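You operate a simulated robot arm through the tools that you are given. There is no shell and no other tool. Be economical: measure what you need, move in short steps, check, and stop when the job is done.

You are at the controls of a simulated robot arm. One attempt, no reset.

Task
Put things in order on the top of the long table. At the end: the green slim brush case from the top of the long table stands where the white bottle (marked "WASH") stood; the silver strainer stands where the green slim brush case stood; the blue buffing pad is on the teal key dish; the white bottle from the top of the long table stands on top of the cream book; whatever was shut is shut again. Leave all else as you found it, and nothing knocked over.
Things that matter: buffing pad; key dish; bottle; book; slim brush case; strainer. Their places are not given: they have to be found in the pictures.

It is judged by the outcome, as a careful person would: the job done as asked, and still so three seconds after it is handed in. It fails if anything else is knocked over, pushed out of place, dropped, spilled or broken.

Robot
A 5-joint arm with a two-finger parallel gripper, fixed in place. Base frame: the origin is at the foot of the arm, x ahead of it, y to its left, z up; the work surface is at about z = 0. Readings come in mm, degrees, newtons and seconds.
With the tool pointing down near the work surface it reaches from about 260 to 680 mm from the base axis. Its first joint turns from -66.0 to 66.0 degrees. The tool tilts only in the upright plane through the base axis and itself; it spins freely about its own axis. Payload 2.9 kg.
Tool frame: the origin (TCP) lies between the finger pads and is the grasp point; the fingertips stand 30 mm ahead of it; z points along the fingers, y is the line along which they close. The gripper opens to 110 mm. The fingers are 20 mm wide and 10 mm thick; the gripper's body (48 by 112 mm) begins 55 mm behind the TCP.
Orientation is told as [roll, pitch, yaw] about the base's x, y, z axes, in that order, counted from this pose: with the fingers straight down and closing along the base's y, the tool's x points along the base's -x, its y along +y and its z along -z.

Tools
- The arm moves only by the tool drive_tool. Its argument "rows" is a list of rows, each an object of numbers (a shift or turn left out is 0, a gripper value left out holds the last): "dx", "dy", "dz": the shift along the tool's x, y, z in units of 25 mm (1.0 is 25 mm); "rx", "ry", "rz": the turn, a rotation vector about the tool's x, y, z in units of 6 degrees (1.0 is 6 degrees); "claw": the finger opening in mm, from 0 to 110. In form: [{"dx": .., "dy": .., "dz": .., "rx": .., "ry": .., "rz": .., "claw": ..}, ...]. A call has 1 to 20 rows; each row shifts and turns the commanded pose from where the row before left it, along the tool's axes as they then stand. A call with a number of a shift or a turn outside -1 to 1 is refused whole. Rows are played at 5 a second. More than 50 mm and 8.6 degrees between two rows, or a gripper value outside its range, and nothing of the call is played. A pose out of reach is approached as far as the arm can. The call stops where the force on the tool passes 40 N (or 10 N more than at its start, if that is more) or the arm is blocked; 0.2 s more then pass. Each finger travels about 108 mm/s and halts on what it meets, pressing with about 38 N; the grip force reading is that of the motor and also rises with nothing between the fingers. The clock runs only during rows and for 0.2 s after the last one: add rows that do not move to give the fingers time. The reply holds the time, the measured pose of the TCP, the force on the tool along the base axes, the opening and the grip force, in the units named above and with some noise.
- Cameras (640 x 400 px; columns grow to the right, rows downward): "scene" is fixed at [34.1, -453.2, 594]; the picture's right is [0.77, -0.64, 0.00], its down [-0.42, -0.50, -0.76] and it looks along [0.49, 0.58, -0.66] (base axes); focal length 281 px, centre (320, 200). "wrist" rides on the gripper at [-36, 0, -57] in the tool frame; the picture's right is [0.00, -1.00, 0.00], its down [0.97, 0.00, -0.24] and it looks along [0.24, 0.00, 0.97] (tool axes); focal length 218 px, centre (320, 200).
- snapshot(camera): a new picture of that camera. It takes no simulated time.
- point_at(camera, pixels): for up to 12 pixels [column, row] of the newest picture of that camera ("zoom" is the newest enlarged one), the place [x, y, z] in the base frame of the surface seen there, good to about 3 mm. It takes no simulated time.
- inspect(camera, box): a new picture of the part [left, top, right, bottom] of that camera's present view, enlarged. It takes no simulated time.
- close_job(): hands the job in; it is judged then, once.

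Work in short steps. Measure before you move; look again where a grasp or a placing could have gone wrong, and mend it. You have 80 turns and 46 pictures in all, those below and enlarged ones among them. Open the gripper and draw the arm clear of the work before you hand the job in, unless the task says otherwise; then end with one line.

The tools are called after ">>>" by a JSON object that holds its "name" and its "arguments". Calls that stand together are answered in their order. drive_tool: Moves the arm, as the interface text tells. Its arguments: {"type":"object","properties":{"rows":{"type":"array"}},"required":["rows"]} The other tools are called the same way: snapshot (camera) takes a picture; point_at (camera, pixels) gives the place of the surface under pixels of a picture; inspect (camera, box) takes an enlarged picture of a part of a camera's view; close_job () hands the job in.

At the start:

```text
clock: 0.0
tcp_pos: [479.7, 69.4, 360.6]
orientation: [0.0, 0.0, 0.0]
wrist_force: [0.5, 0.4, -0.5]
finger_gap: 109.8
grasp_force: 0.1
```

scene: 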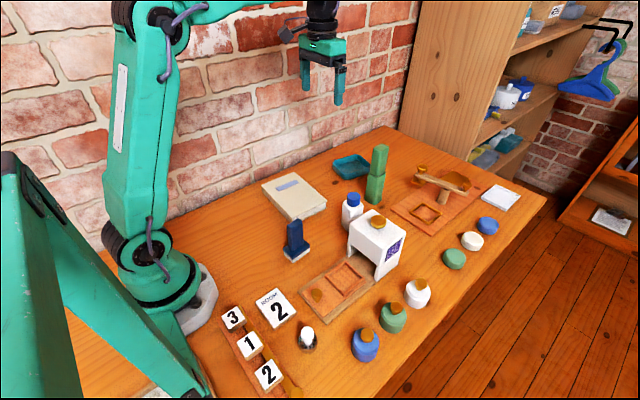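
wrist: 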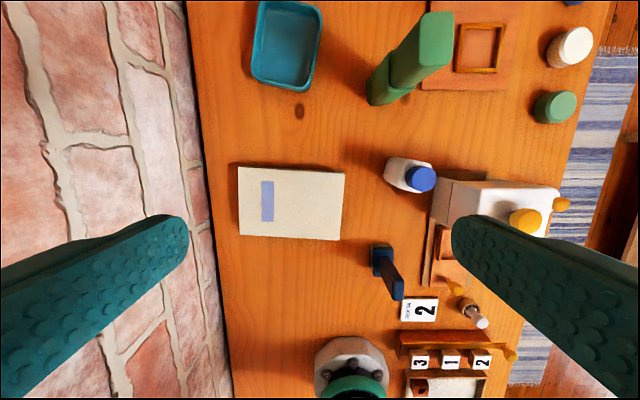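

I see the bottle near scene (352,210), the green case near (377,172), the dish at (350,166) and the book at (294,195). The strainer and pad aren't clear yet, so I'll enlarge the view.

>>> {"name": "inspect", "arguments": {"camera": "scene", "box": [240, 120, 400, 270]}}

>>> {"name": "inspect", "arguments": {"camera": "scene", "box": [380, 130, 540, 280]}}

>>> {"name": "inspect", "arguments": {"camera": "scene", "box": [200, 230, 440, 400]}}

```text
2.67 times, centred on (320, 195) of scene
```

zoom: 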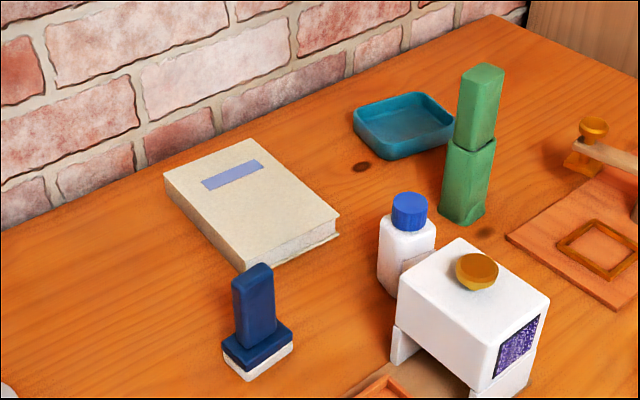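

```text
2.67 times, centred on (460, 205) of scene
```

zoom: 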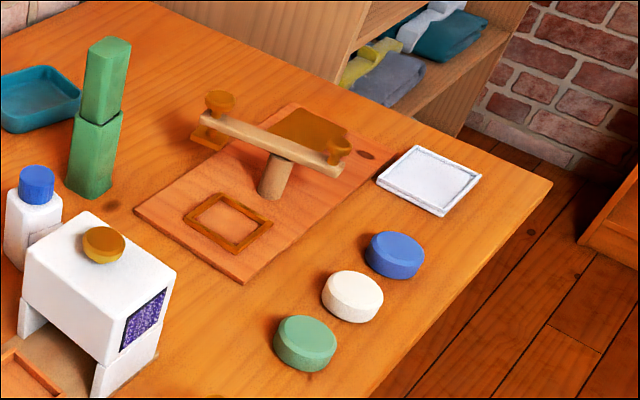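

```text
2.35 times, centred on (320, 315) of scene
```

zoom: 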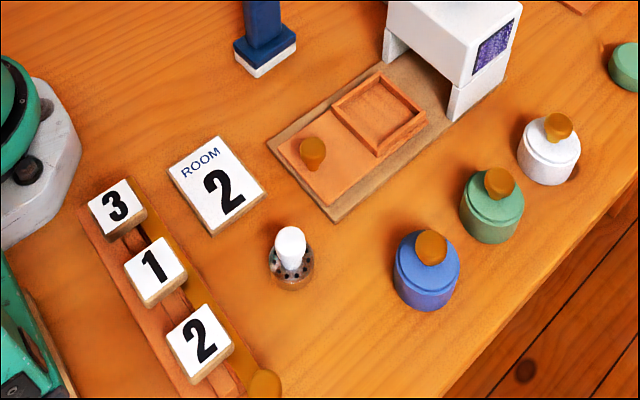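

Next I'll zoom on the small items and measure them.

>>> {"name": "inspect", "arguments": {"camera": "scene", "box": [330, 135, 410, 235]}}

>>> {"name": "point_at", "arguments": {"camera": "scene", "pixels": [[381, 149], [377, 172], [374, 195], [353, 196], [350, 212], [305, 330], [304, 345], [488, 225], [294, 190], [350, 168], [378, 220], [455, 255]]}}

>>> {"name": "inspect", "arguments": {"camera": "wrist", "box": [360, 0, 600, 150]}}

>>> {"name": "inspect", "arguments": {"camera": "wrist", "box": [340, 140, 580, 330]}}

```text
4.00 times, centred on (370, 185) of scene
```

zoom: 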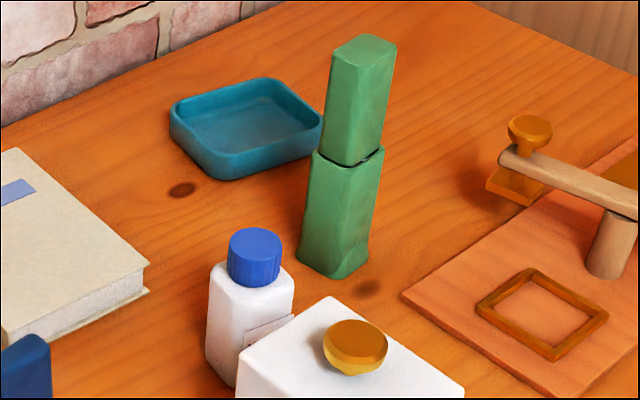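

```text
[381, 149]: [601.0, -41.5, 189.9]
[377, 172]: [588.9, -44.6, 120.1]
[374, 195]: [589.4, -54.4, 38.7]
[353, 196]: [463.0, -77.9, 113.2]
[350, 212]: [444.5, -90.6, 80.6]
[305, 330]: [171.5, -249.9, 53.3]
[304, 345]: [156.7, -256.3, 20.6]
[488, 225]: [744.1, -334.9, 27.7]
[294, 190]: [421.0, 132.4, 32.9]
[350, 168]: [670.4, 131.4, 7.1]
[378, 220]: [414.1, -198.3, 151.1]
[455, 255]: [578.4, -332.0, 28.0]
```

```text
2.67 times, centred on (480, 75) of wrist
```

zoom: 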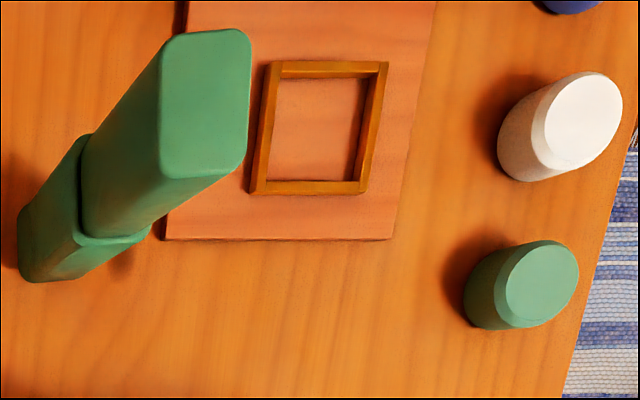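

```text
2.11 times, centred on (460, 235) of wrist
```

zoom: 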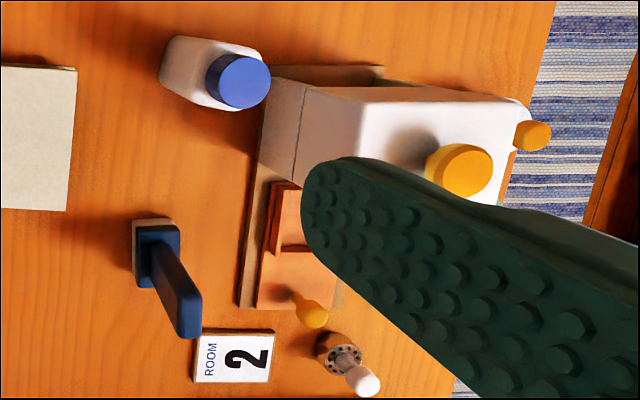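

The blue disc at about (744,-335) is very far out. I'll look more closely at the strainer, the pots, the shelf and the far discs before deciding.

>>> {"name": "inspect", "arguments": {"camera": "scene", "box": [280, 270, 440, 370]}}

>>> {"name": "inspect", "arguments": {"camera": "scene", "box": [470, 0, 640, 110]}}

>>> {"name": "inspect", "arguments": {"camera": "scene", "box": [430, 190, 530, 280]}}

>>> {"name": "point_at", "arguments": {"camera": "scene", "pixels": [[498, 197], [472, 240], [417, 291], [392, 316], [365, 343], [430, 213], [443, 178], [300, 256], [292, 232], [312, 290], [420, 170], [380, 252]]}}

```text
4.00 times, centred on (360, 320) of scene
```

zoom: 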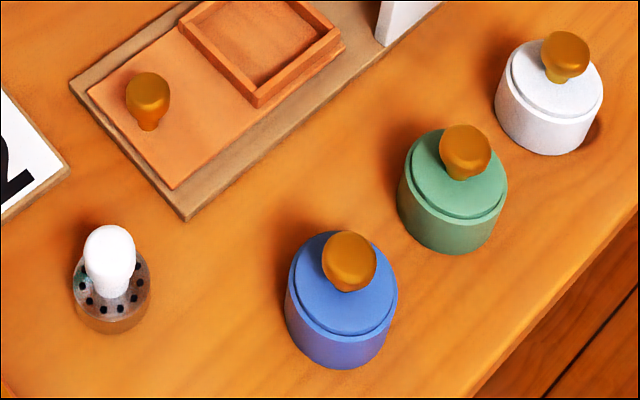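

```text
3.64 times, centred on (555, 55) of scene
```

zoom: 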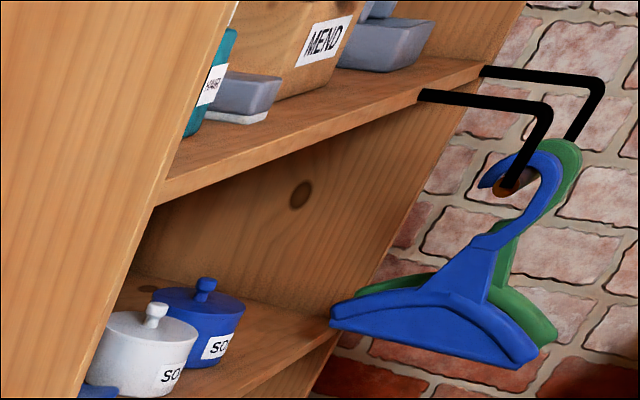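

```text
4.44 times, centred on (480, 235) of scene
```

zoom: 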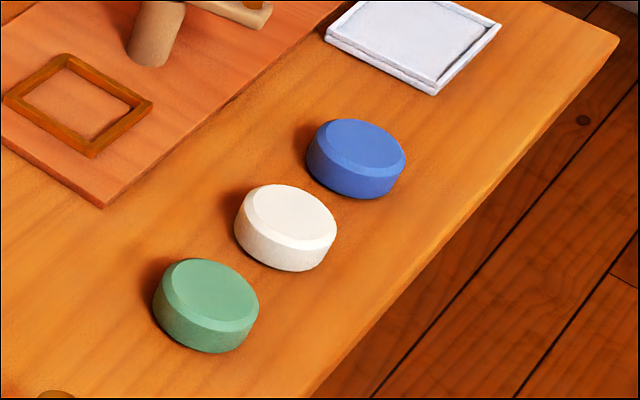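

```text
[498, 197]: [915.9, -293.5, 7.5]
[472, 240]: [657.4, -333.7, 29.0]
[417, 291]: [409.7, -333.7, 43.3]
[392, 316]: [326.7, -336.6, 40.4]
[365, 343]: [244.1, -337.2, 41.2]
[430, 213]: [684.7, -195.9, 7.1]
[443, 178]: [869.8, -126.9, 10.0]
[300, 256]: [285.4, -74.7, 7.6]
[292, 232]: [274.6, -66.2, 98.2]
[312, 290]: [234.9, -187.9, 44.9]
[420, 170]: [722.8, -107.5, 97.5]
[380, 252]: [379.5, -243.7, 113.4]
```

The discs look like buffing pads (the blue one at (488,225)), and the strainer is the perforated metal piece with the white knob. First I move above the bottle to see its footprint.

>>> {"name": "drive_tool", "arguments": {"rows": [{"dy": -1, "dx": 0.25, "dz": 0.5}, {"dy": -1, "dx": 0.25, "dz": 0.5}, {"dy": -1, "dx": 0.25, "dz": 0.5}, {"dy": -1, "dx": 0.25, "dz": 0.5}, {"dy": -1, "dx": 0.25, "dz": 0.5}, {"dy": -1, "dx": 0.15, "dz": 0.5}, {"dy": -0.2}, {}]}}

>>> {"name": "snapshot", "arguments": {"camera": "wrist"}}

>>> {"name": "inspect", "arguments": {"camera": "scene", "box": [330, 180, 410, 230]}}

```text
clock: 1.8
tcp_pos: [443.9, -84.5, 286.9]
orientation: [0.0, 0.0, 0.1]
wrist_force: [-0.5, -0.4, 0.7]
finger_gap: 109.7
grasp_force: 0.0
```

```text
34 pictures are left
```

wrist: 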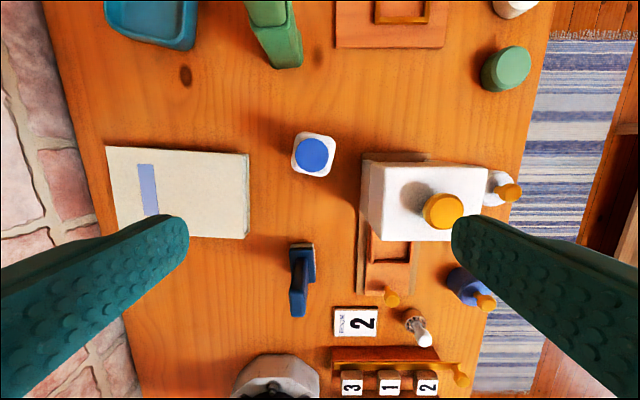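

```text
8.00 times, centred on (370, 205) of scene
```

zoom: 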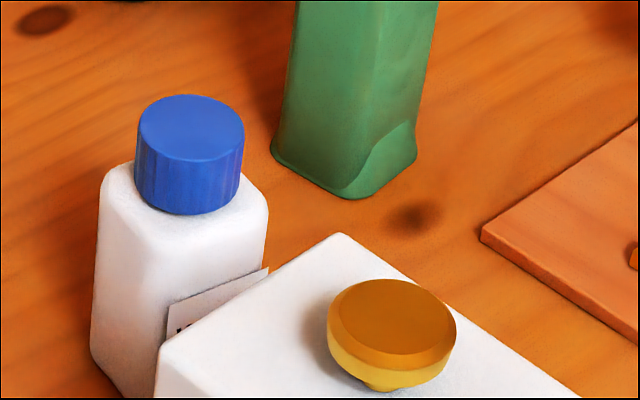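

The bottle is at wrist (313,155), roughly square and slightly rotated. I measure it, the house edges, the book corners and the dish.

>>> {"name": "point_at", "arguments": {"camera": "wrist", "pixels": [[312, 155], [300, 134], [333, 140], [294, 168], [328, 175], [366, 160], [361, 215], [108, 148], [247, 155], [245, 237], [180, 190], [145, 15]]}}

>>> {"name": "inspect", "arguments": {"camera": "wrist", "box": [240, 100, 400, 200]}}

>>> {"name": "inspect", "arguments": {"camera": "scene", "box": [320, 120, 460, 220]}}

```text
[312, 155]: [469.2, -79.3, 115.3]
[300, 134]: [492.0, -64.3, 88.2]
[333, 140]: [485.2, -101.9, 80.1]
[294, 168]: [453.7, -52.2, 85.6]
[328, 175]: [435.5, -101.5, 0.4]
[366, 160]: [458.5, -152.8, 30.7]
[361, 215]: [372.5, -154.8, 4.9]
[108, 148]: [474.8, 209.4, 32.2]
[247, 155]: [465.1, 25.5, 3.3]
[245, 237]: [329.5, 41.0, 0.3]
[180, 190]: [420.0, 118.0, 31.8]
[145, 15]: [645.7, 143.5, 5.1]
```

```text
4.00 times, centred on (320, 150) of wrist
```

zoom: 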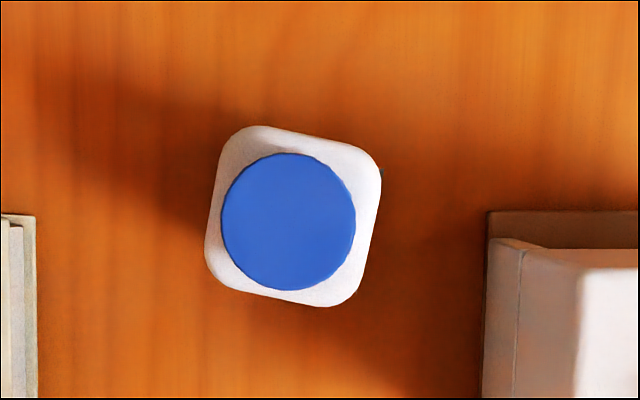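

```text
4.00 times, centred on (390, 170) of scene
```

zoom: 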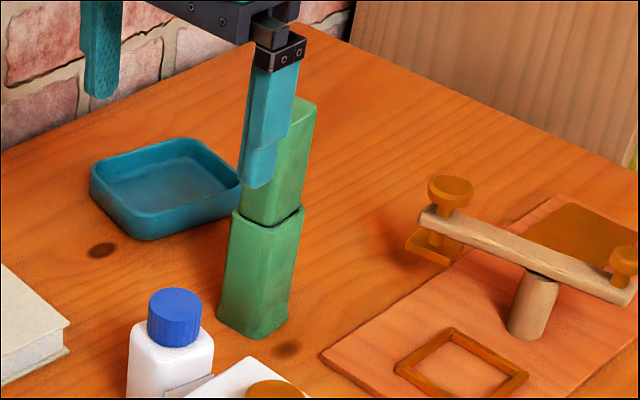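

The bottle centre is (469,-79) with its top at 115, turned about -12°. I align above it with a 76 mm opening and stop at mid height to check.

>>> {"name": "drive_tool", "arguments": {"rows": [{"dx": -1, "dy": 0.22, "claw": 76}, {"rz": 1}, {"rz": 1}, {"dz": 1}, {"dz": 1}, {"dz": 1}, {"dz": 1}, {}, {}]}}

>>> {"name": "snapshot", "arguments": {"camera": "wrist"}}

```text
clock: 3.8
tcp_pos: [469.4, -77.4, 185.9]
orientation: [0.0, 0.0, -12.0]
wrist_force: [0.9, -0.5, 0.4]
finger_gap: 76.1
grasp_force: 0.0
```

```text
30 pictures are left
```

wrist: 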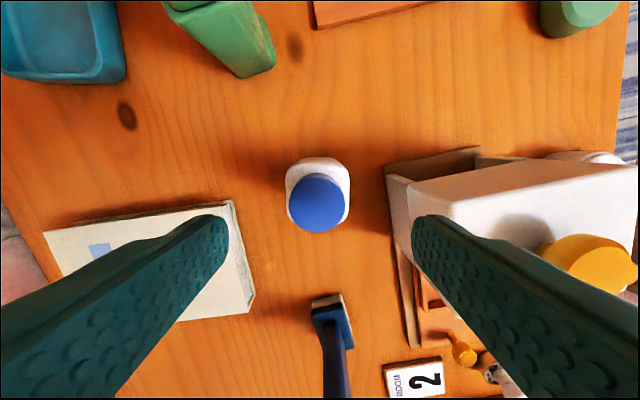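

The bottle is centred between the fingers at column 318 and squared up. I descend to z≈79 and close.

>>> {"name": "drive_tool", "arguments": {"rows": [{"dz": 1}, {"dz": 1}, {"dz": 1}, {"dz": 1}, {"dz": 0.28}, {}, {"claw": 20}, {"claw": 20}, {"claw": 20}, {"claw": 20}]}}

>>> {"name": "point_at", "arguments": {"camera": "scene", "pixels": [[294, 190]]}}

```text
clock: 6.0
tcp_pos: [470.8, -79.8, 76.9]
orientation: [-0.1, 0.0, -12.0]
wrist_force: [0.1, 0.5, 0.0]
finger_gap: 47.7
grasp_force: 37.7
```

```text
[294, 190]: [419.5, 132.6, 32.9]
```

I'm holding it (gap 47.7). I lift it and carry it over the book's centre, about (415,125).

>>> {"name": "drive_tool", "arguments": {"rows": [{"dz": -1}, {"dz": -1}, {"dz": -1}, {"dx": 0.5, "dy": 0.95}, {"dx": 0.5, "dy": 0.95}, {"dx": 0.5, "dy": 0.95}, {"dx": 0.5, "dy": 0.95}, {"dx": 0.5, "dy": 0.95}, {"dx": 0.5, "dy": 0.95}, {"dx": 0.5, "dy": 0.95}, {"dx": 0.36, "dy": 0.91}, {}, {}]}}

>>> {"name": "snapshot", "arguments": {"camera": "scene"}}

```text
clock: 8.8
tcp_pos: [414.6, 126.9, 154.5]
orientation: [0.1, -0.1, -12.1]
wrist_force: [0.3, 0.3, -1.9]
finger_gap: 47.7
grasp_force: 38.1
```

```text
29 pictures are left
```

scene: 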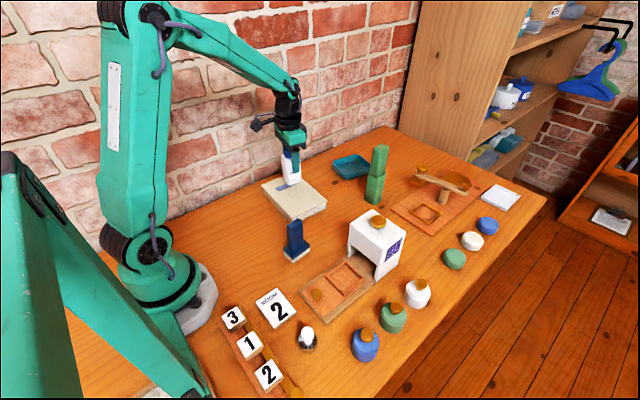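

The bottle hangs over the book with its base at about 78 and the book top at about 33. I lower it 44 mm, release, and draw back up.

>>> {"name": "drive_tool", "arguments": {"rows": [{"dz": 0.9}, {"dz": 0.6}, {"dz": 0.15}, {"dz": 0.08}, {"dz": 0.06}, {}]}}

```text
clock: 10.2
tcp_pos: [414.9, 126.1, 110.4]
orientation: [0.0, 0.1, -12.0]
wrist_force: [0.3, 0.2, -2.5]
finger_gap: 47.7
grasp_force: 37.3
```

There is no contact yet (base at about 33.5), so I ease down a bit more and read the force.

>>> {"name": "drive_tool", "arguments": {"rows": [{"dz": 0.04}, {"dz": 0.04}, {}]}}

```text
clock: 11.0
tcp_pos: [415.3, 126.0, 107.9]
orientation: [0.0, 0.0, -11.8]
wrist_force: [-9.2, 3.1, 18.6]
finger_gap: 47.8
grasp_force: 38.4
```

It touches (18 N upward). I release to 76 mm and go straight up.

>>> {"name": "drive_tool", "arguments": {"rows": [{"claw": 60}, {"claw": 76}, {"claw": 76}, {"dz": -1}, {"dz": -1}, {"dz": -1}, {"dz": -1}, {"dz": -1}, {"dz": -1}, {}]}}

>>> {"name": "snapshot", "arguments": {"camera": "wrist"}}

```text
clock: 13.2
tcp_pos: [415.3, 126.0, 254.9]
orientation: [0.0, 0.0, -12.0]
wrist_force: [-0.8, 0.8, -0.4]
finger_gap: 75.9
grasp_force: 0.1
```

```text
28 pictures are left
```

wrist: 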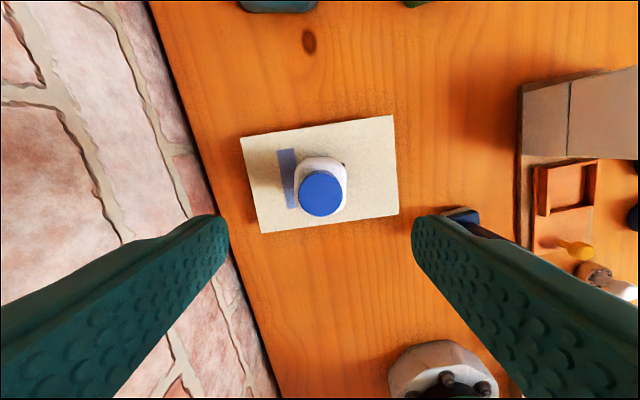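

The bottle stands well on the book. I raise, undo the yaw and go above the green case.

>>> {"name": "drive_tool", "arguments": {"rows": [{"dz": -1, "rz": -1}, {"dz": -1, "rz": -1}, {"dx": -1, "dy": -1}, {"dx": -1, "dy": -1}, {"dx": -1, "dy": -1}, {"dx": -1, "dy": -1}, {"dx": -1, "dy": -1}, {"dx": -1, "dy": -1}, {"dx": -0.8, "dy": -0.84}, {}, {}]}}

>>> {"name": "snapshot", "arguments": {"camera": "wrist"}}

```text
clock: 15.6
tcp_pos: [585.4, -46.4, 306.2]
orientation: [0.0, 0.0, 0.1]
wrist_force: [0.8, -0.9, -0.3]
finger_gap: 76.0
grasp_force: 0.1
```

```text
27 pictures are left
```

wrist: 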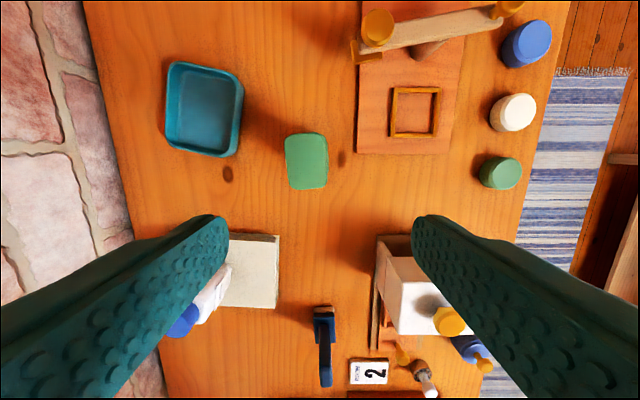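

The case top is at wrist (306,161), a rectangle longer along x. I'll measure its edges, along with the dish, the pads and nearby features.

>>> {"name": "point_at", "arguments": {"camera": "wrist", "pixels": [[306, 161], [287, 162], [326, 160], [306, 136], [307, 187], [302, 188], [203, 110], [170, 66], [241, 72], [224, 154], [170, 142], [530, 42]]}}

>>> {"name": "inspect", "arguments": {"camera": "wrist", "box": [140, 40, 380, 210]}}

```text
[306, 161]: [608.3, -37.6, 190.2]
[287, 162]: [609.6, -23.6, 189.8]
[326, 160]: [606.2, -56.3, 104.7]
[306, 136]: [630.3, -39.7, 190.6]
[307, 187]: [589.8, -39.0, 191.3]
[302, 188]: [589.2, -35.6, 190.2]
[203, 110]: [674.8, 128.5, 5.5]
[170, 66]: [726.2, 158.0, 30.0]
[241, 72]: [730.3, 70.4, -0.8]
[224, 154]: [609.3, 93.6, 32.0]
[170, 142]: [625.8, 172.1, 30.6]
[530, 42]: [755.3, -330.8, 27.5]
```

```text
2.35 times, centred on (260, 125) of wrist
```

zoom: 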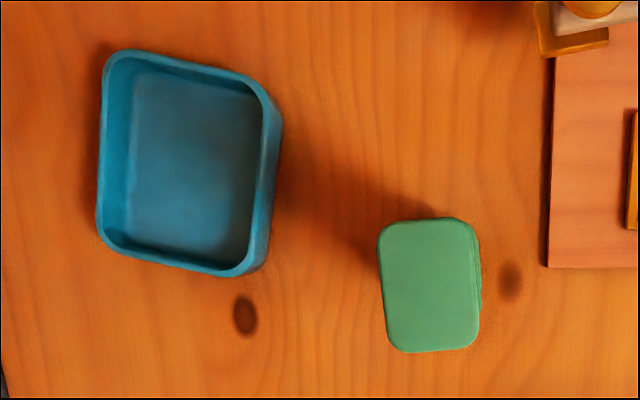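

The case top is centred near (609,-39), about 31×42 mm, at height 190. I go down to z≈145 (palm clear of the top) and close along y.

>>> {"name": "drive_tool", "arguments": {"rows": [{"dx": -0.95, "dy": 0.32, "claw": 70}, {"rz": -0.6}, {"dz": 1}, {"dz": 1}, {"dz": 1}, {"dz": 1}, {"dz": 1}, {"dz": 1}, {"dz": 0.44}, {}, {"claw": 45}, {"claw": 15}, {"claw": 15}, {"claw": 15}]}}

>>> {"name": "snapshot", "arguments": {"camera": "scene"}}

```text
clock: 18.6
tcp_pos: [610.0, -36.5, 145.6]
orientation: [0.0, 0.0, 3.7]
wrist_force: [-0.2, 0.0, -0.3]
finger_gap: 28.4
grasp_force: 37.4
```

```text
25 pictures are left
```

scene: 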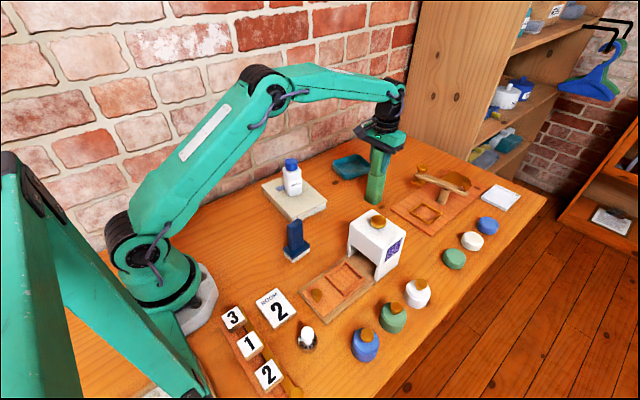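

The grip is at 28.4 mm. I lift just 12 mm to see whether the lower part comes along.

>>> {"name": "drive_tool", "arguments": {"rows": [{"dz": -0.25}, {"dz": -0.25}, {}]}}

>>> {"name": "inspect", "arguments": {"camera": "scene", "box": [330, 130, 430, 210]}}

```text
clock: 19.4
tcp_pos: [608.9, -38.5, 158.8]
orientation: [0.0, 0.0, 3.7]
wrist_force: [-0.5, 0.1, -1.7]
finger_gap: 28.1
grasp_force: 38.5
```

```text
5.00 times, centred on (380, 170) of scene
```

zoom: 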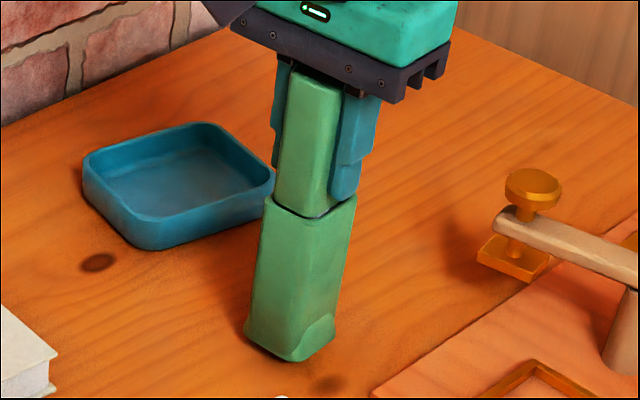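

The seam and the base both rose together, so it's one piece. I carry it to the bottle's old spot (470,-80) and hover low.

>>> {"name": "drive_tool", "arguments": {"rows": [{"dz": -1}, {"dx": 0.95, "dy": -0.22}, {"dx": 0.95, "dy": -0.22}, {"dx": 0.95, "dy": -0.22}, {"dx": 0.95, "dy": -0.22}, {"dx": 0.95, "dy": -0.22}, {"dx": 0.91, "dy": -0.2}, {}, {"dz": 0.8}, {"dz": 0.5}, {}]}}

>>> {"name": "inspect", "arguments": {"camera": "scene", "box": [300, 150, 420, 240]}}

```text
clock: 21.8
tcp_pos: [471.0, -80.1, 149.4]
orientation: [0.0, 0.0, 3.8]
wrist_force: [-0.1, 0.7, -0.5]
finger_gap: 28.6
grasp_force: 38.0
```

```text
4.44 times, centred on (360, 195) of scene
```

zoom: 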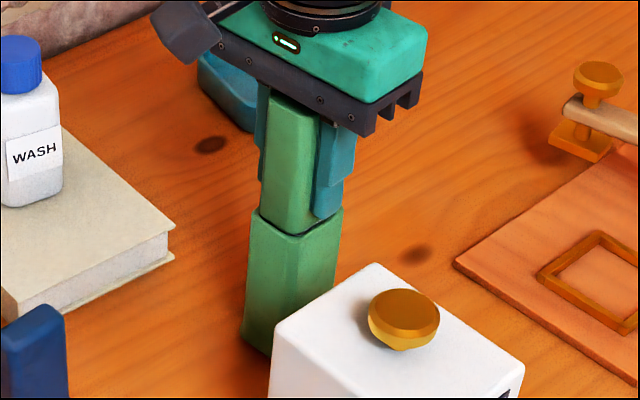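

The bottle reads "WASH", so that's confirmed. I ease the case down the last ~4 mm and check the force.

>>> {"name": "drive_tool", "arguments": {"rows": [{"dz": 0.08}, {"dz": 0.05}, {"dz": 0.04}, {}]}}

```text
clock: 22.8
tcp_pos: [468.5, -79.0, 146.9]
orientation: [0.0, -0.1, 3.6]
wrist_force: [0.6, -0.1, -0.2]
finger_gap: 28.3
grasp_force: 38.5
```

>>> {"name": "drive_tool", "arguments": {"rows": [{"dz": 0.04}, {"dz": 0.03}, {}]}}

```text
clock: 23.6
tcp_pos: [469.0, -79.0, 145.6]
orientation: [0.0, -0.2, 3.8]
wrist_force: [-4.2, -1.1, 13.0]
finger_gap: 28.2
grasp_force: 37.8
```

It has made contact (13 N). I release, rise straight up, and look.

>>> {"name": "drive_tool", "arguments": {"rows": [{"claw": 40}, {"claw": 60}, {"claw": 70}, {}, {"dz": -1}, {"dz": -1}, {"dz": -1}, {"dz": -1}, {"dz": -1}, {"dz": -1}, {}]}}

>>> {"name": "snapshot", "arguments": {"camera": "wrist"}}

```text
clock: 26.0
tcp_pos: [468.3, -77.9, 296.5]
orientation: [-0.1, 0.1, 3.6]
wrist_force: [-0.2, -0.1, 0.0]
finger_gap: 69.9
grasp_force: 0.2
```

```text
22 pictures are left
```

wrist: 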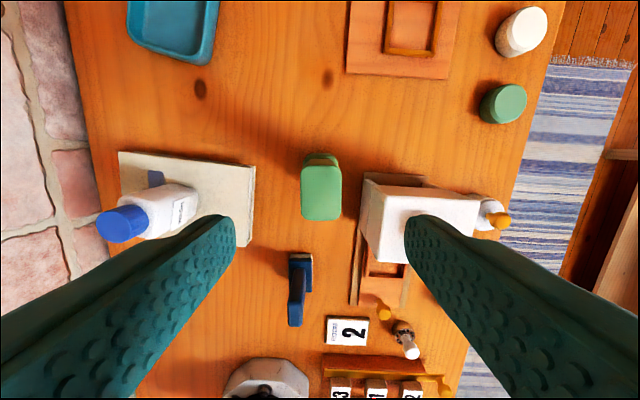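

The case stands free. I move toward the strainer at about (172,-247) for a look from above.

>>> {"name": "drive_tool", "arguments": {"rows": [{"rz": 0.6}, {"dx": 1, "dy": -0.57}, {"dx": 1, "dy": -0.57}, {"dx": 1, "dy": -0.57}, {"dx": 1, "dy": -0.57}, {"dx": 1, "dy": -0.57}, {"dx": 1, "dy": -0.57}, {"dx": 1, "dy": -0.57}, {"dx": 1, "dy": -0.57}, {"dx": 1, "dy": -0.57}, {"dx": 1, "dy": -0.57}, {"dx": 1, "dy": -0.57}, {"dz": 1}, {"dz": 1}, {}]}}

>>> {"name": "snapshot", "arguments": {"camera": "wrist"}}

```text
clock: 29.2
tcp_pos: [197.8, -236.5, 246.4]
orientation: [0.0, -0.1, 0.2]
wrist_force: [-0.3, 0.0, 0.0]
finger_gap: 69.8
grasp_force: 0.1
```

```text
21 pictures are left
```

wrist: 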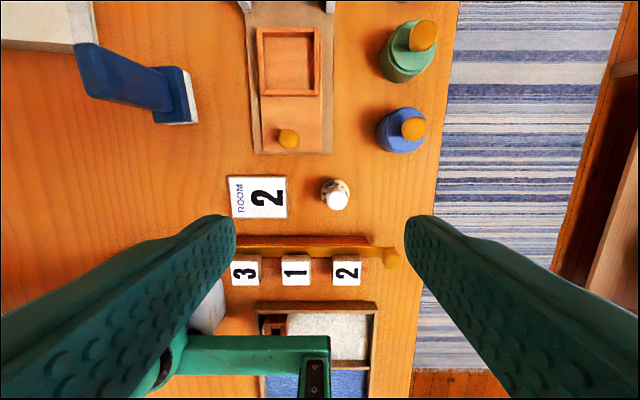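

>>> {"name": "inspect", "arguments": {"camera": "wrist", "box": [220, 150, 420, 290]}}

>>> {"name": "point_at", "arguments": {"camera": "wrist", "pixels": [[337, 200], [336, 182], [324, 190], [348, 190], [288, 200], [391, 258], [331, 240], [289, 138], [400, 135], [336, 194]]}}

```text
2.86 times, centred on (320, 220) of wrist
```

zoom: 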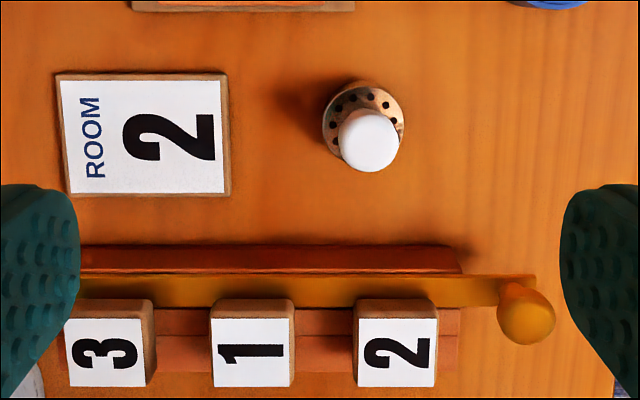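

```text
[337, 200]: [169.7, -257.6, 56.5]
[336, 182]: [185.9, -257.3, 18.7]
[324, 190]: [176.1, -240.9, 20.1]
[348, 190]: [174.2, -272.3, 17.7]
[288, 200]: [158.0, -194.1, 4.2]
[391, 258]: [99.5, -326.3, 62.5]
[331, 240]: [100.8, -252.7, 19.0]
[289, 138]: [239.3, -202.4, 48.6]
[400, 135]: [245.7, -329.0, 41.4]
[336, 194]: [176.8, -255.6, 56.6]
```

The strainer is centred near (170,-256), with a base about 36 mm wide and 20 high and the knob top at 57. I position over it with a 52 mm opening and stop partway to check.

>>> {"name": "drive_tool", "arguments": {"rows": [{"dx": 0.56, "dy": -0.39, "claw": 52}, {"dx": 0.55, "dy": -0.39}, {"dz": 1}, {"dz": 1}, {"dz": 1}, {"dz": 1}, {"dz": 1}, {}]}}

>>> {"name": "snapshot", "arguments": {"camera": "wrist"}}

```text
clock: 31.0
tcp_pos: [168.4, -253.9, 120.4]
orientation: [-0.1, 0.0, 0.1]
wrist_force: [-0.6, 0.5, -0.5]
finger_gap: 51.7
grasp_force: 0.1
```

```text
19 pictures are left
```

wrist: 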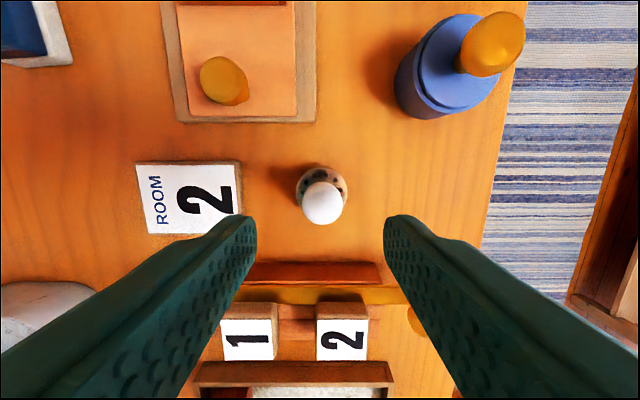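

I check the tile edge clearance before going down.

>>> {"name": "point_at", "arguments": {"camera": "wrist", "pixels": [[236, 185], [242, 185], [237, 210], [322, 204], [300, 185], [346, 185], [322, 169], [322, 265]]}}

```text
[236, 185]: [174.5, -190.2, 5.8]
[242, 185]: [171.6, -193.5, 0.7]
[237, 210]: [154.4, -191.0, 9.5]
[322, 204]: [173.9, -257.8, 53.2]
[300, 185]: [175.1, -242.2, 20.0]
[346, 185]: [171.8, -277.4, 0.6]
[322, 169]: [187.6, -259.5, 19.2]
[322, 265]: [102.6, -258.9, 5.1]
```

The tile edge is at y≈-192, so there is ample clearance. I descend to z≈35 and close on the strainer base.

>>> {"name": "drive_tool", "arguments": {"rows": [{"dy": -0.12, "dx": -0.08, "dz": 0.4, "claw": 58}, {"dz": 1}, {"dz": 1}, {"dz": 1}, {}, {"claw": 45}, {"claw": 30}, {"claw": 20}, {"claw": 20}, {}]}}

```text
clock: 33.2
tcp_pos: [169.2, -259.0, 35.7]
orientation: [0.1, 0.0, 0.1]
wrist_force: [-0.1, 0.3, 0.4]
finger_gap: 36.3
grasp_force: 38.2
```

I have the base at 36.3 mm. I lift high to clear the case.

>>> {"name": "drive_tool", "arguments": {"rows": [{"dz": -0.5}, {"dz": -1}, {"dz": -1}, {"dz": -1}, {"dz": -1}, {"dz": -1}, {"dz": -1}, {"dz": -1}, {"dz": -1}, {"dz": -1}, {"dz": -1}, {}]}}

>>> {"name": "drive_tool", "arguments": {"rows": [{"dx": -1, "dy": 0.5}, {"dx": -1, "dy": 0.5}, {"dx": -1, "dy": 0.5}, {"dx": -1, "dy": 0.5}, {"dx": -1, "dy": 0.5}, {"dx": -1, "dy": 0.5}, {"dx": -1, "dy": 0.5}, {"dx": -1, "dy": 0.5}, {"dx": -1, "dy": 0.5}, {"dx": -1, "dy": 0.5}, {"dx": -1, "dy": 0.5}, {"dx": -1, "dy": 0.5}, {"dx": -1, "dy": 0.5}, {"dx": -1, "dy": 0.5}, {"dx": -1, "dy": 0.5}, {"dx": -1, "dy": 0.5}, {"dx": -1, "dy": 0.5}, {"dx": -0.63, "dy": 0.38}, {}]}}

>>> {"name": "snapshot", "arguments": {"camera": "scene"}}

```text
clock: 35.8
tcp_pos: [166.8, -256.6, 298.5]
orientation: [0.0, 0.0, 0.1]
wrist_force: [-0.1, 1.2, 0.0]
finger_gap: 19.9
grasp_force: 0.2
```

```text
clock: 39.8
tcp_pos: [608.6, -35.0, 297.6]
orientation: [0.0, 0.0, 0.0]
wrist_force: [-0.4, 0.1, 1.2]
finger_gap: 19.8
grasp_force: 0.0
```

```text
18 pictures are left
```

scene: 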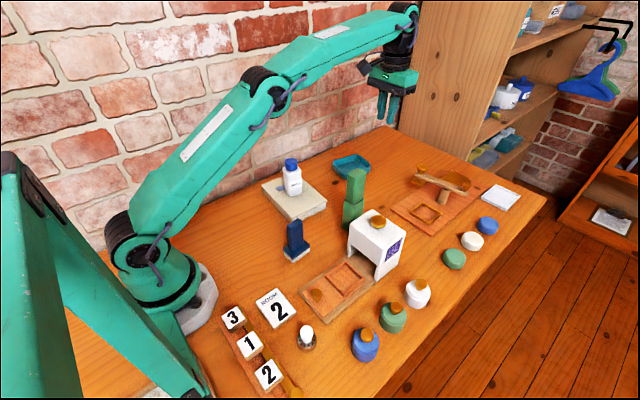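

The strainer slipped out of the fingers but still seems to stand at (306,338). Before choosing which blue item is the pad, I check it and look closely at the blue handled block at (296,242).

>>> {"name": "inspect", "arguments": {"camera": "scene", "box": [270, 205, 330, 270]}}

>>> {"name": "inspect", "arguments": {"camera": "scene", "box": [285, 310, 335, 360]}}

>>> {"name": "inspect", "arguments": {"camera": "scene", "box": [440, 200, 520, 260]}}

```text
6.15 times, centred on (300, 238) of scene
```

zoom: 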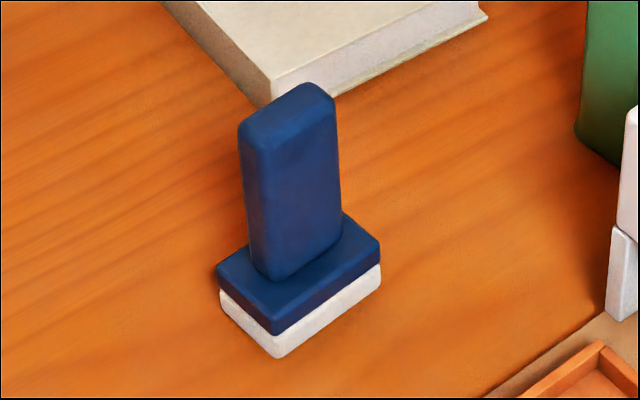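

```text
8.00 times, centred on (310, 335) of scene
```

zoom: 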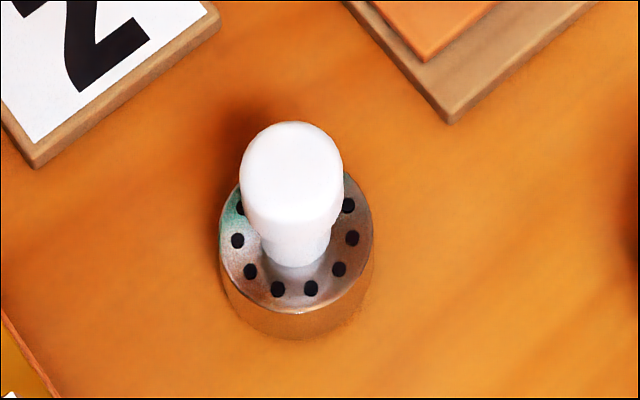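

```text
6.67 times, centred on (480, 230) of scene
```

zoom: 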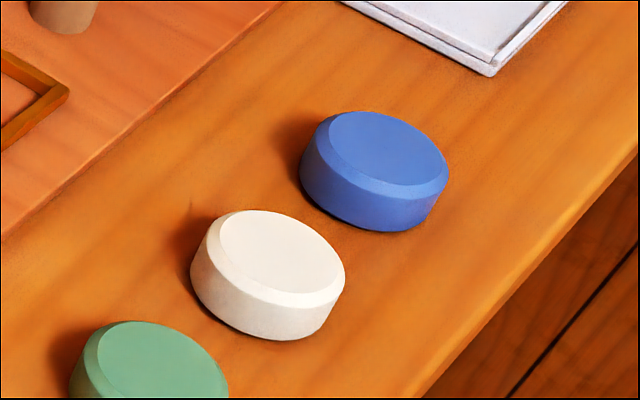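

That block has a white felt sole and a grip, so it's a hand buffing pad and the reachable free-standing item. The discs are a grid-aligned set with the blue one out of reach. The strainer is still upright in place, so I go above the buffing pad.

>>> {"name": "drive_tool", "arguments": {"rows": [{"dx": 1, "dy": -0.12, "claw": 60}, {"dx": 1, "dy": -0.12}, {"dx": 1, "dy": -0.12}, {"dx": 1, "dy": -0.12}, {"dx": 1, "dy": -0.12}, {"dx": 1, "dy": -0.12}, {"dx": 1, "dy": -0.12}, {"dx": 1, "dy": -0.12}, {"dx": 1, "dy": -0.12}, {"dx": 1, "dy": -0.12}, {"dx": 1, "dy": -0.12}, {"dx": 1, "dy": -0.12}, {"dx": 0.7}, {"dz": 1}, {}]}}

>>> {"name": "snapshot", "arguments": {"camera": "wrist"}}

```text
clock: 43.0
tcp_pos: [290.1, -70.3, 274.4]
orientation: [0.0, 0.0, 0.0]
wrist_force: [-0.3, -0.5, 0.9]
finger_gap: 59.7
grasp_force: 0.0
```

```text
14 pictures are left
```

wrist: 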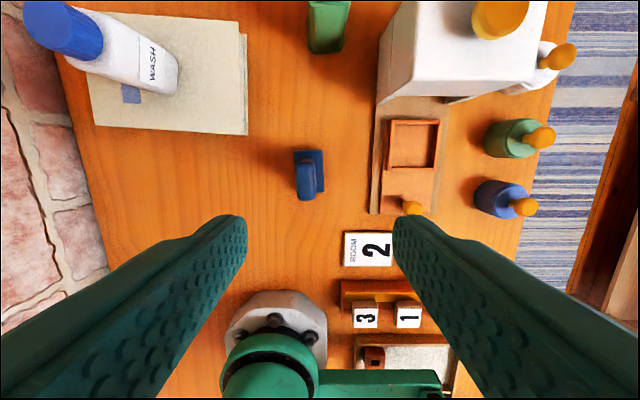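

>>> {"name": "point_at", "arguments": {"camera": "wrist", "pixels": [[305, 180], [298, 180], [313, 178], [306, 195], [304, 162], [296, 155], [321, 155], [322, 190], [300, 196], [311, 196]]}}

>>> {"name": "inspect", "arguments": {"camera": "wrist", "box": [260, 130, 360, 220]}}

```text
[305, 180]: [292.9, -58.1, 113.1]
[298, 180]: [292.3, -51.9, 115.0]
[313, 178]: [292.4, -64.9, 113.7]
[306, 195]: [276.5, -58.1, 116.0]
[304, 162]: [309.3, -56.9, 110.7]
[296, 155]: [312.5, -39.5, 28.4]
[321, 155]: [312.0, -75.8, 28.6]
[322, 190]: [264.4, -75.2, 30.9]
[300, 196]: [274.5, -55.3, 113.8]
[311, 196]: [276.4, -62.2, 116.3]
```

```text
4.44 times, centred on (310, 175) of wrist
```

zoom: 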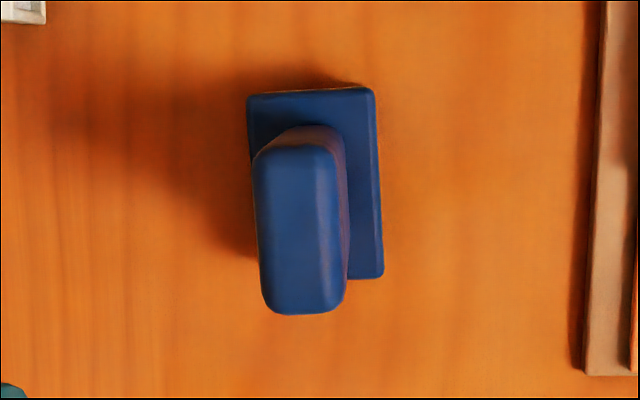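

The grip is centred near (291,-58), 20 mm thick along y, with its top at 115 and the base top at 29. I descend to z≈76 and close along y.

>>> {"name": "drive_tool", "arguments": {"rows": [{"dy": 0.48, "rz": -0.6}, {"dz": 1}, {"dz": 1}, {"dz": 1}, {"dz": 1}, {"dz": 1}, {"dz": 1}, {"dz": 1}, {"dz": 0.9}, {}, {"claw": 30}, {"claw": 8}, {"claw": 8}, {"claw": 8}]}}

>>> {"name": "drive_tool", "arguments": {"rows": [{"dz": -0.5}, {"dz": -0.5}, {"dz": -0.5}, {"dz": -0.5}, {}]}}

```text
clock: 46.0
tcp_pos: [291.4, -60.0, 76.9]
orientation: [0.1, 0.0, 3.6]
wrist_force: [-0.1, -0.4, 0.1]
finger_gap: 19.1
grasp_force: 38.2
```

```text
clock: 47.2
tcp_pos: [291.8, -58.1, 124.3]
orientation: [-0.1, 0.0, 3.7]
wrist_force: [0.4, 0.7, -1.1]
finger_gap: 19.5
grasp_force: 38.2
```

The pad is held firmly (gap 19.5 after the lift). I raise it and carry it toward the dish centre, about (660,127).

>>> {"name": "drive_tool", "arguments": {"rows": [{"dz": -1}, {"dz": -1}, {"dz": -1}, {"dz": -1}, {"dx": -1, "dy": 0.43}, {"dx": -1, "dy": 0.43}, {"dx": -1, "dy": 0.43}, {"dx": -1, "dy": 0.43}, {"dx": -1, "dy": 0.43}, {"dx": -1, "dy": 0.43}, {"dx": -1, "dy": 0.43}, {"dx": -1, "dy": 0.43}, {"dx": -1, "dy": 0.43}, {"dx": -1, "dy": 0.43}, {"dx": -1, "dy": 0.43}, {"dx": -1, "dy": 0.43}, {"dx": -1, "dy": 0.43}, {"dx": -1, "dy": 0.43}, {"dx": -1, "dy": 0.41}, {}]}}

>>> {"name": "snapshot", "arguments": {"camera": "wrist"}}

```text
clock: 51.4
tcp_pos: [639.4, 121.0, 220.1]
orientation: [0.0, 0.0, 3.6]
wrist_force: [-0.4, 1.3, -0.7]
finger_gap: 19.5
grasp_force: 37.9
out of reach, approached as far as the arm can: row 19
```

```text
12 pictures are left
```

wrist: 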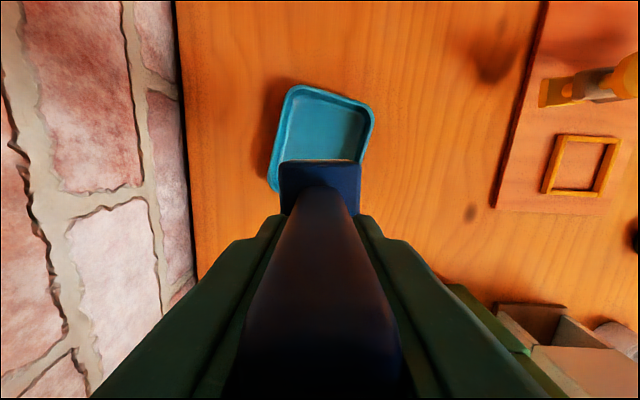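

Reach at this height ends at r≈651. I measure the dish here, then lower to gain reach.

>>> {"name": "point_at", "arguments": {"camera": "wrist", "pixels": [[296, 88], [371, 110], [271, 185], [320, 125], [305, 100], [352, 112], [285, 155], [360, 155], [320, 150]]}}

>>> {"name": "drive_tool", "arguments": {"rows": [{"dz": 1}, {"dz": 1}, {"dz": 1}, {}]}}

```text
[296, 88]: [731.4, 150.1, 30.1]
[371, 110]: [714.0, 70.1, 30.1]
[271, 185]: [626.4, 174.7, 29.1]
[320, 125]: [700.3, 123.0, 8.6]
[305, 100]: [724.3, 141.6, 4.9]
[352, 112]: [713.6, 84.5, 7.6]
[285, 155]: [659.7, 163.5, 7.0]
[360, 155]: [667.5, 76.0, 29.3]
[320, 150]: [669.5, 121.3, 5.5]
```

```text
clock: 52.4
tcp_pos: [641.4, 121.6, 142.6]
orientation: [0.0, 0.0, 3.6]
wrist_force: [-0.7, 0.0, -0.3]
finger_gap: 19.4
grasp_force: 37.5
```

The dish centre is about (670,122), its floor at 6 and its axis turned about -13°. I rotate the pad to line up and move to (660,124).

>>> {"name": "drive_tool", "arguments": {"rows": [{"dx": -0.75, "dy": 0.05}, {"rz": 1}, {"rz": 1}, {"rz": 0.5}, {"dz": 0.5}, {}]}}

>>> {"name": "snapshot", "arguments": {"camera": "wrist"}}

```text
clock: 53.8
tcp_pos: [658.6, 125.0, 131.9]
orientation: [0.1, 0.0, -11.4]
wrist_force: [0.1, 0.2, -0.8]
finger_gap: 19.2
grasp_force: 38.0
```

```text
11 pictures are left
```

wrist: 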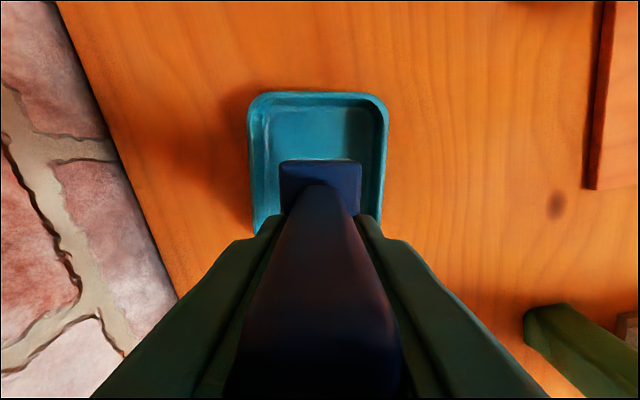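

It's nicely aligned. I lower to just above the floor (about z 88), then ease down.

>>> {"name": "drive_tool", "arguments": {"rows": [{"dz": 0.6, "dx": -0.15}, {"dz": 0.6}, {"dz": 0.5}, {"dz": 0.1}, {}]}}

>>> {"name": "drive_tool", "arguments": {"rows": [{"dz": 0.05}, {"dz": 0.05}, {}]}}

```text
clock: 55.0
tcp_pos: [662.2, 126.1, 86.8]
orientation: [0.1, 0.0, -11.3]
wrist_force: [-0.6, 0.8, -1.6]
finger_gap: 19.4
grasp_force: 37.8
```

```text
clock: 55.8
tcp_pos: [663.0, 125.0, 85.0]
orientation: [0.0, 0.0, -11.4]
wrist_force: [-0.1, 0.1, -0.9]
finger_gap: 19.1
grasp_force: 37.9
```

>>> {"name": "drive_tool", "arguments": {"rows": [{"dz": 0.04}, {"dz": 0.04}, {}]}}

```text
clock: 56.6
tcp_pos: [663.5, 125.1, 83.5]
orientation: [0.0, 0.0, -11.5]
wrist_force: [0.5, -0.2, -0.6]
finger_gap: 19.5
grasp_force: 38.0
```

>>> {"name": "drive_tool", "arguments": {"rows": [{"dz": 0.04}, {"dz": 0.04}, {}]}}

```text
clock: 57.4
tcp_pos: [661.0, 124.4, 81.4]
orientation: [0.0, 0.0, -11.4]
wrist_force: [0.4, -0.2, -1.2]
finger_gap: 19.2
grasp_force: 38.7
```

>>> {"name": "drive_tool", "arguments": {"rows": [{"dz": 0.04}, {"dz": 0.04}, {}]}}

```text
clock: 58.2
tcp_pos: [663.0, 123.5, 80.5]
orientation: [0.1, 0.0, -11.3]
wrist_force: [-1.7, 2.8, 10.2]
finger_gap: 19.2
grasp_force: 38.2
```

Contact at 10 N. I open just enough (the fingers are above the base) and rise.

>>> {"name": "drive_tool", "arguments": {"rows": [{"claw": 30}, {"claw": 50}, {}, {"dz": -1}, {"dz": -1}, {"dz": -1}, {"dx": 1, "dz": -0.5}, {"dx": 1, "dz": -0.5}, {"dx": 1, "dz": -1}, {"dx": 1, "dz": -1}, {"dx": 1, "dz": -1}, {}]}}

>>> {"name": "snapshot", "arguments": {"camera": "scene"}}

```text
clock: 60.8
tcp_pos: [608.9, 158.6, 277.3]
orientation: [0.1, 0.1, -11.5]
wrist_force: [-0.6, 0.4, 0.6]
finger_gap: 50.2
grasp_force: 0.0
out of reach, approached as far as the arm can: row 6, 7, 8, 9, 10, 11
```

```text
10 pictures are left
```

scene: 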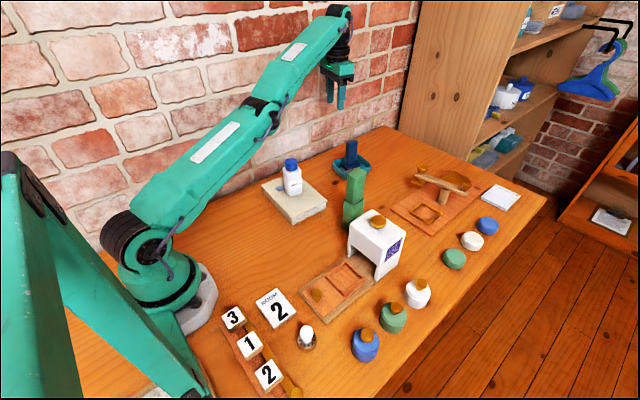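

The pad stands in the dish. Now back to the strainer, and this time I'll take it by its white knob.

>>> {"name": "drive_tool", "arguments": {"rows": [{"rz": -1}, {"rz": -0.9}, {"dx": 1, "dy": -0.95}, {"dx": 1, "dy": -0.95}, {"dx": 1, "dy": -0.95}, {"dx": 1, "dy": -0.95}, {"dx": 1, "dy": -0.95}, {"dx": 1, "dy": -0.95}, {"dx": 1, "dy": -0.95}, {"dx": 1, "dy": -0.95}, {"dx": 1, "dy": -0.95}, {"dx": 1, "dy": -0.95}, {"dx": 1, "dy": -0.95}, {"dx": 1, "dy": -0.95}, {"dx": 1, "dy": -0.95}, {"dx": 1, "dy": -0.95}, {"dx": 1, "dy": -0.95}, {"dx": 1, "dy": -0.95}, {}]}}

```text
clock: 64.8
tcp_pos: [599.6, 100.4, 323.7]
orientation: [0.0, 0.2, 0.0]
wrist_force: [-0.7, 0.5, -0.4]
finger_gap: 49.9
grasp_force: 0.1
out of reach, approached as far as the arm can: row 3, 4, 5, 6, 7, 8, 9, 10, 11, 12, 13, 14, 15, 16, 17, 18
```

The arm is off its commanded path, perhaps near its straight-arm limit. I try small moves downward and inward to regain a regular posture.

>>> {"name": "drive_tool", "arguments": {"rows": [{"dz": 0.5}, {}]}}

>>> {"name": "snapshot", "arguments": {"camera": "scene"}}

```text
clock: 65.4
tcp_pos: [604.6, 100.8, 315.0]
orientation: [0.0, 0.1, 0.0]
wrist_force: [0.3, 0.2, -0.2]
finger_gap: 50.2
grasp_force: 0.1
out of reach, approached as far as the arm can: row 1
```

```text
9 pictures are left
```

scene: 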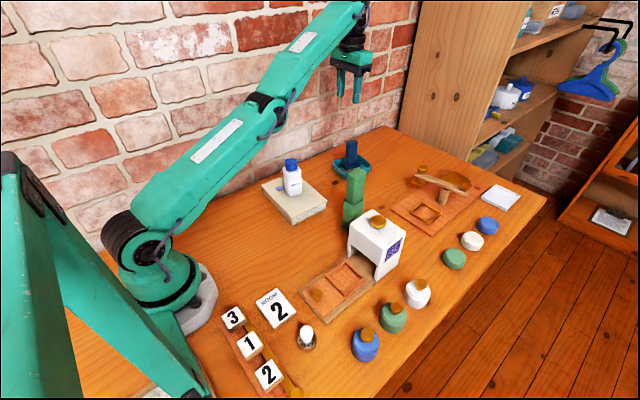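

The arm is fully stretched. Lowering should bend the elbow the normal way, so I try down-and-inward rows while keeping well above the pad.

>>> {"name": "drive_tool", "arguments": {"rows": [{"dz": 1, "dx": 1}, {"dz": 0.5, "dx": 1}, {}]}}

```text
clock: 66.2
tcp_pos: [604.2, 100.8, 314.2]
orientation: [0.0, 0.2, 0.1]
wrist_force: [-0.4, -0.9, 0.8]
finger_gap: 50.1
grasp_force: 0.0
out of reach, approached as far as the arm can: row 1, 2
```

>>> {"name": "drive_tool", "arguments": {"rows": [{"dz": 1}, {"dz": 1}, {}]}}

```text
clock: 67.0
tcp_pos: [620.7, 103.6, 275.3]
orientation: [0.0, 0.0, 0.0]
wrist_force: [-0.9, 0.5, -1.0]
finger_gap: 49.9
grasp_force: 0.1
out of reach, approached as far as the arm can: row 1, 2
```

>>> {"name": "drive_tool", "arguments": {"rows": [{"dz": 1}, {"dz": 0.6, "dx": 0.2}, {"dx": 0.4}, {}]}}

```text
clock: 68.0
tcp_pos: [633.0, 108.5, 243.9]
orientation: [0.0, 0.1, 0.1]
wrist_force: [-0.6, -0.1, 0.0]
finger_gap: 50.3
grasp_force: 0.0
out of reach, approached as far as the arm can: row 1, 2, 3
```

I try tilting the tool, which shifts the wrist inward and should unlock the elbow.

>>> {"name": "drive_tool", "arguments": {"rows": [{"ry": -1}, {"ry": -1}, {}]}}

```text
clock: 68.8
tcp_pos: [666.0, 113.4, 267.1]
orientation: [2.0, -11.6, 0.2]
wrist_force: [-0.4, -0.2, 0.0]
finger_gap: 50.2
grasp_force: 0.2
out of reach, approached as far as the arm can: row 1, 2
```

The elbow seems locked on the far side of straight. I reach outward beyond the limit while going down slightly, to bring the elbow back through straight, then go down vertically.

>>> {"name": "drive_tool", "arguments": {"rows": [{"ry": 1, "dx": -0.5}, {"ry": 1, "dx": -0.5}, {"dx": -1}, {"dx": -1, "dz": 0.3}, {"dz": 1}, {"dz": 1}, {}]}}

```text
clock: 70.4
tcp_pos: [652.4, 103.2, 184.0]
orientation: [0.4, -2.9, 0.0]
wrist_force: [-0.5, 0.6, 0.4]
finger_gap: 50.2
grasp_force: 0.1
out of reach, approached as far as the arm can: row 1, 2, 3, 4
```

It's unlocked. Now straight inward at this height, with a slight untilt.

>>> {"name": "drive_tool", "arguments": {"rows": [{"dx": 1}, {"dx": 1}, {"dx": 1, "ry": 0.48}, {"dx": 1}, {}]}}

```text
clock: 71.6
tcp_pos: [552.4, 102.6, 179.6]
orientation: [0.0, 0.0, 0.1]
wrist_force: [0.4, -0.1, -0.8]
finger_gap: 50.0
grasp_force: 0.2
```

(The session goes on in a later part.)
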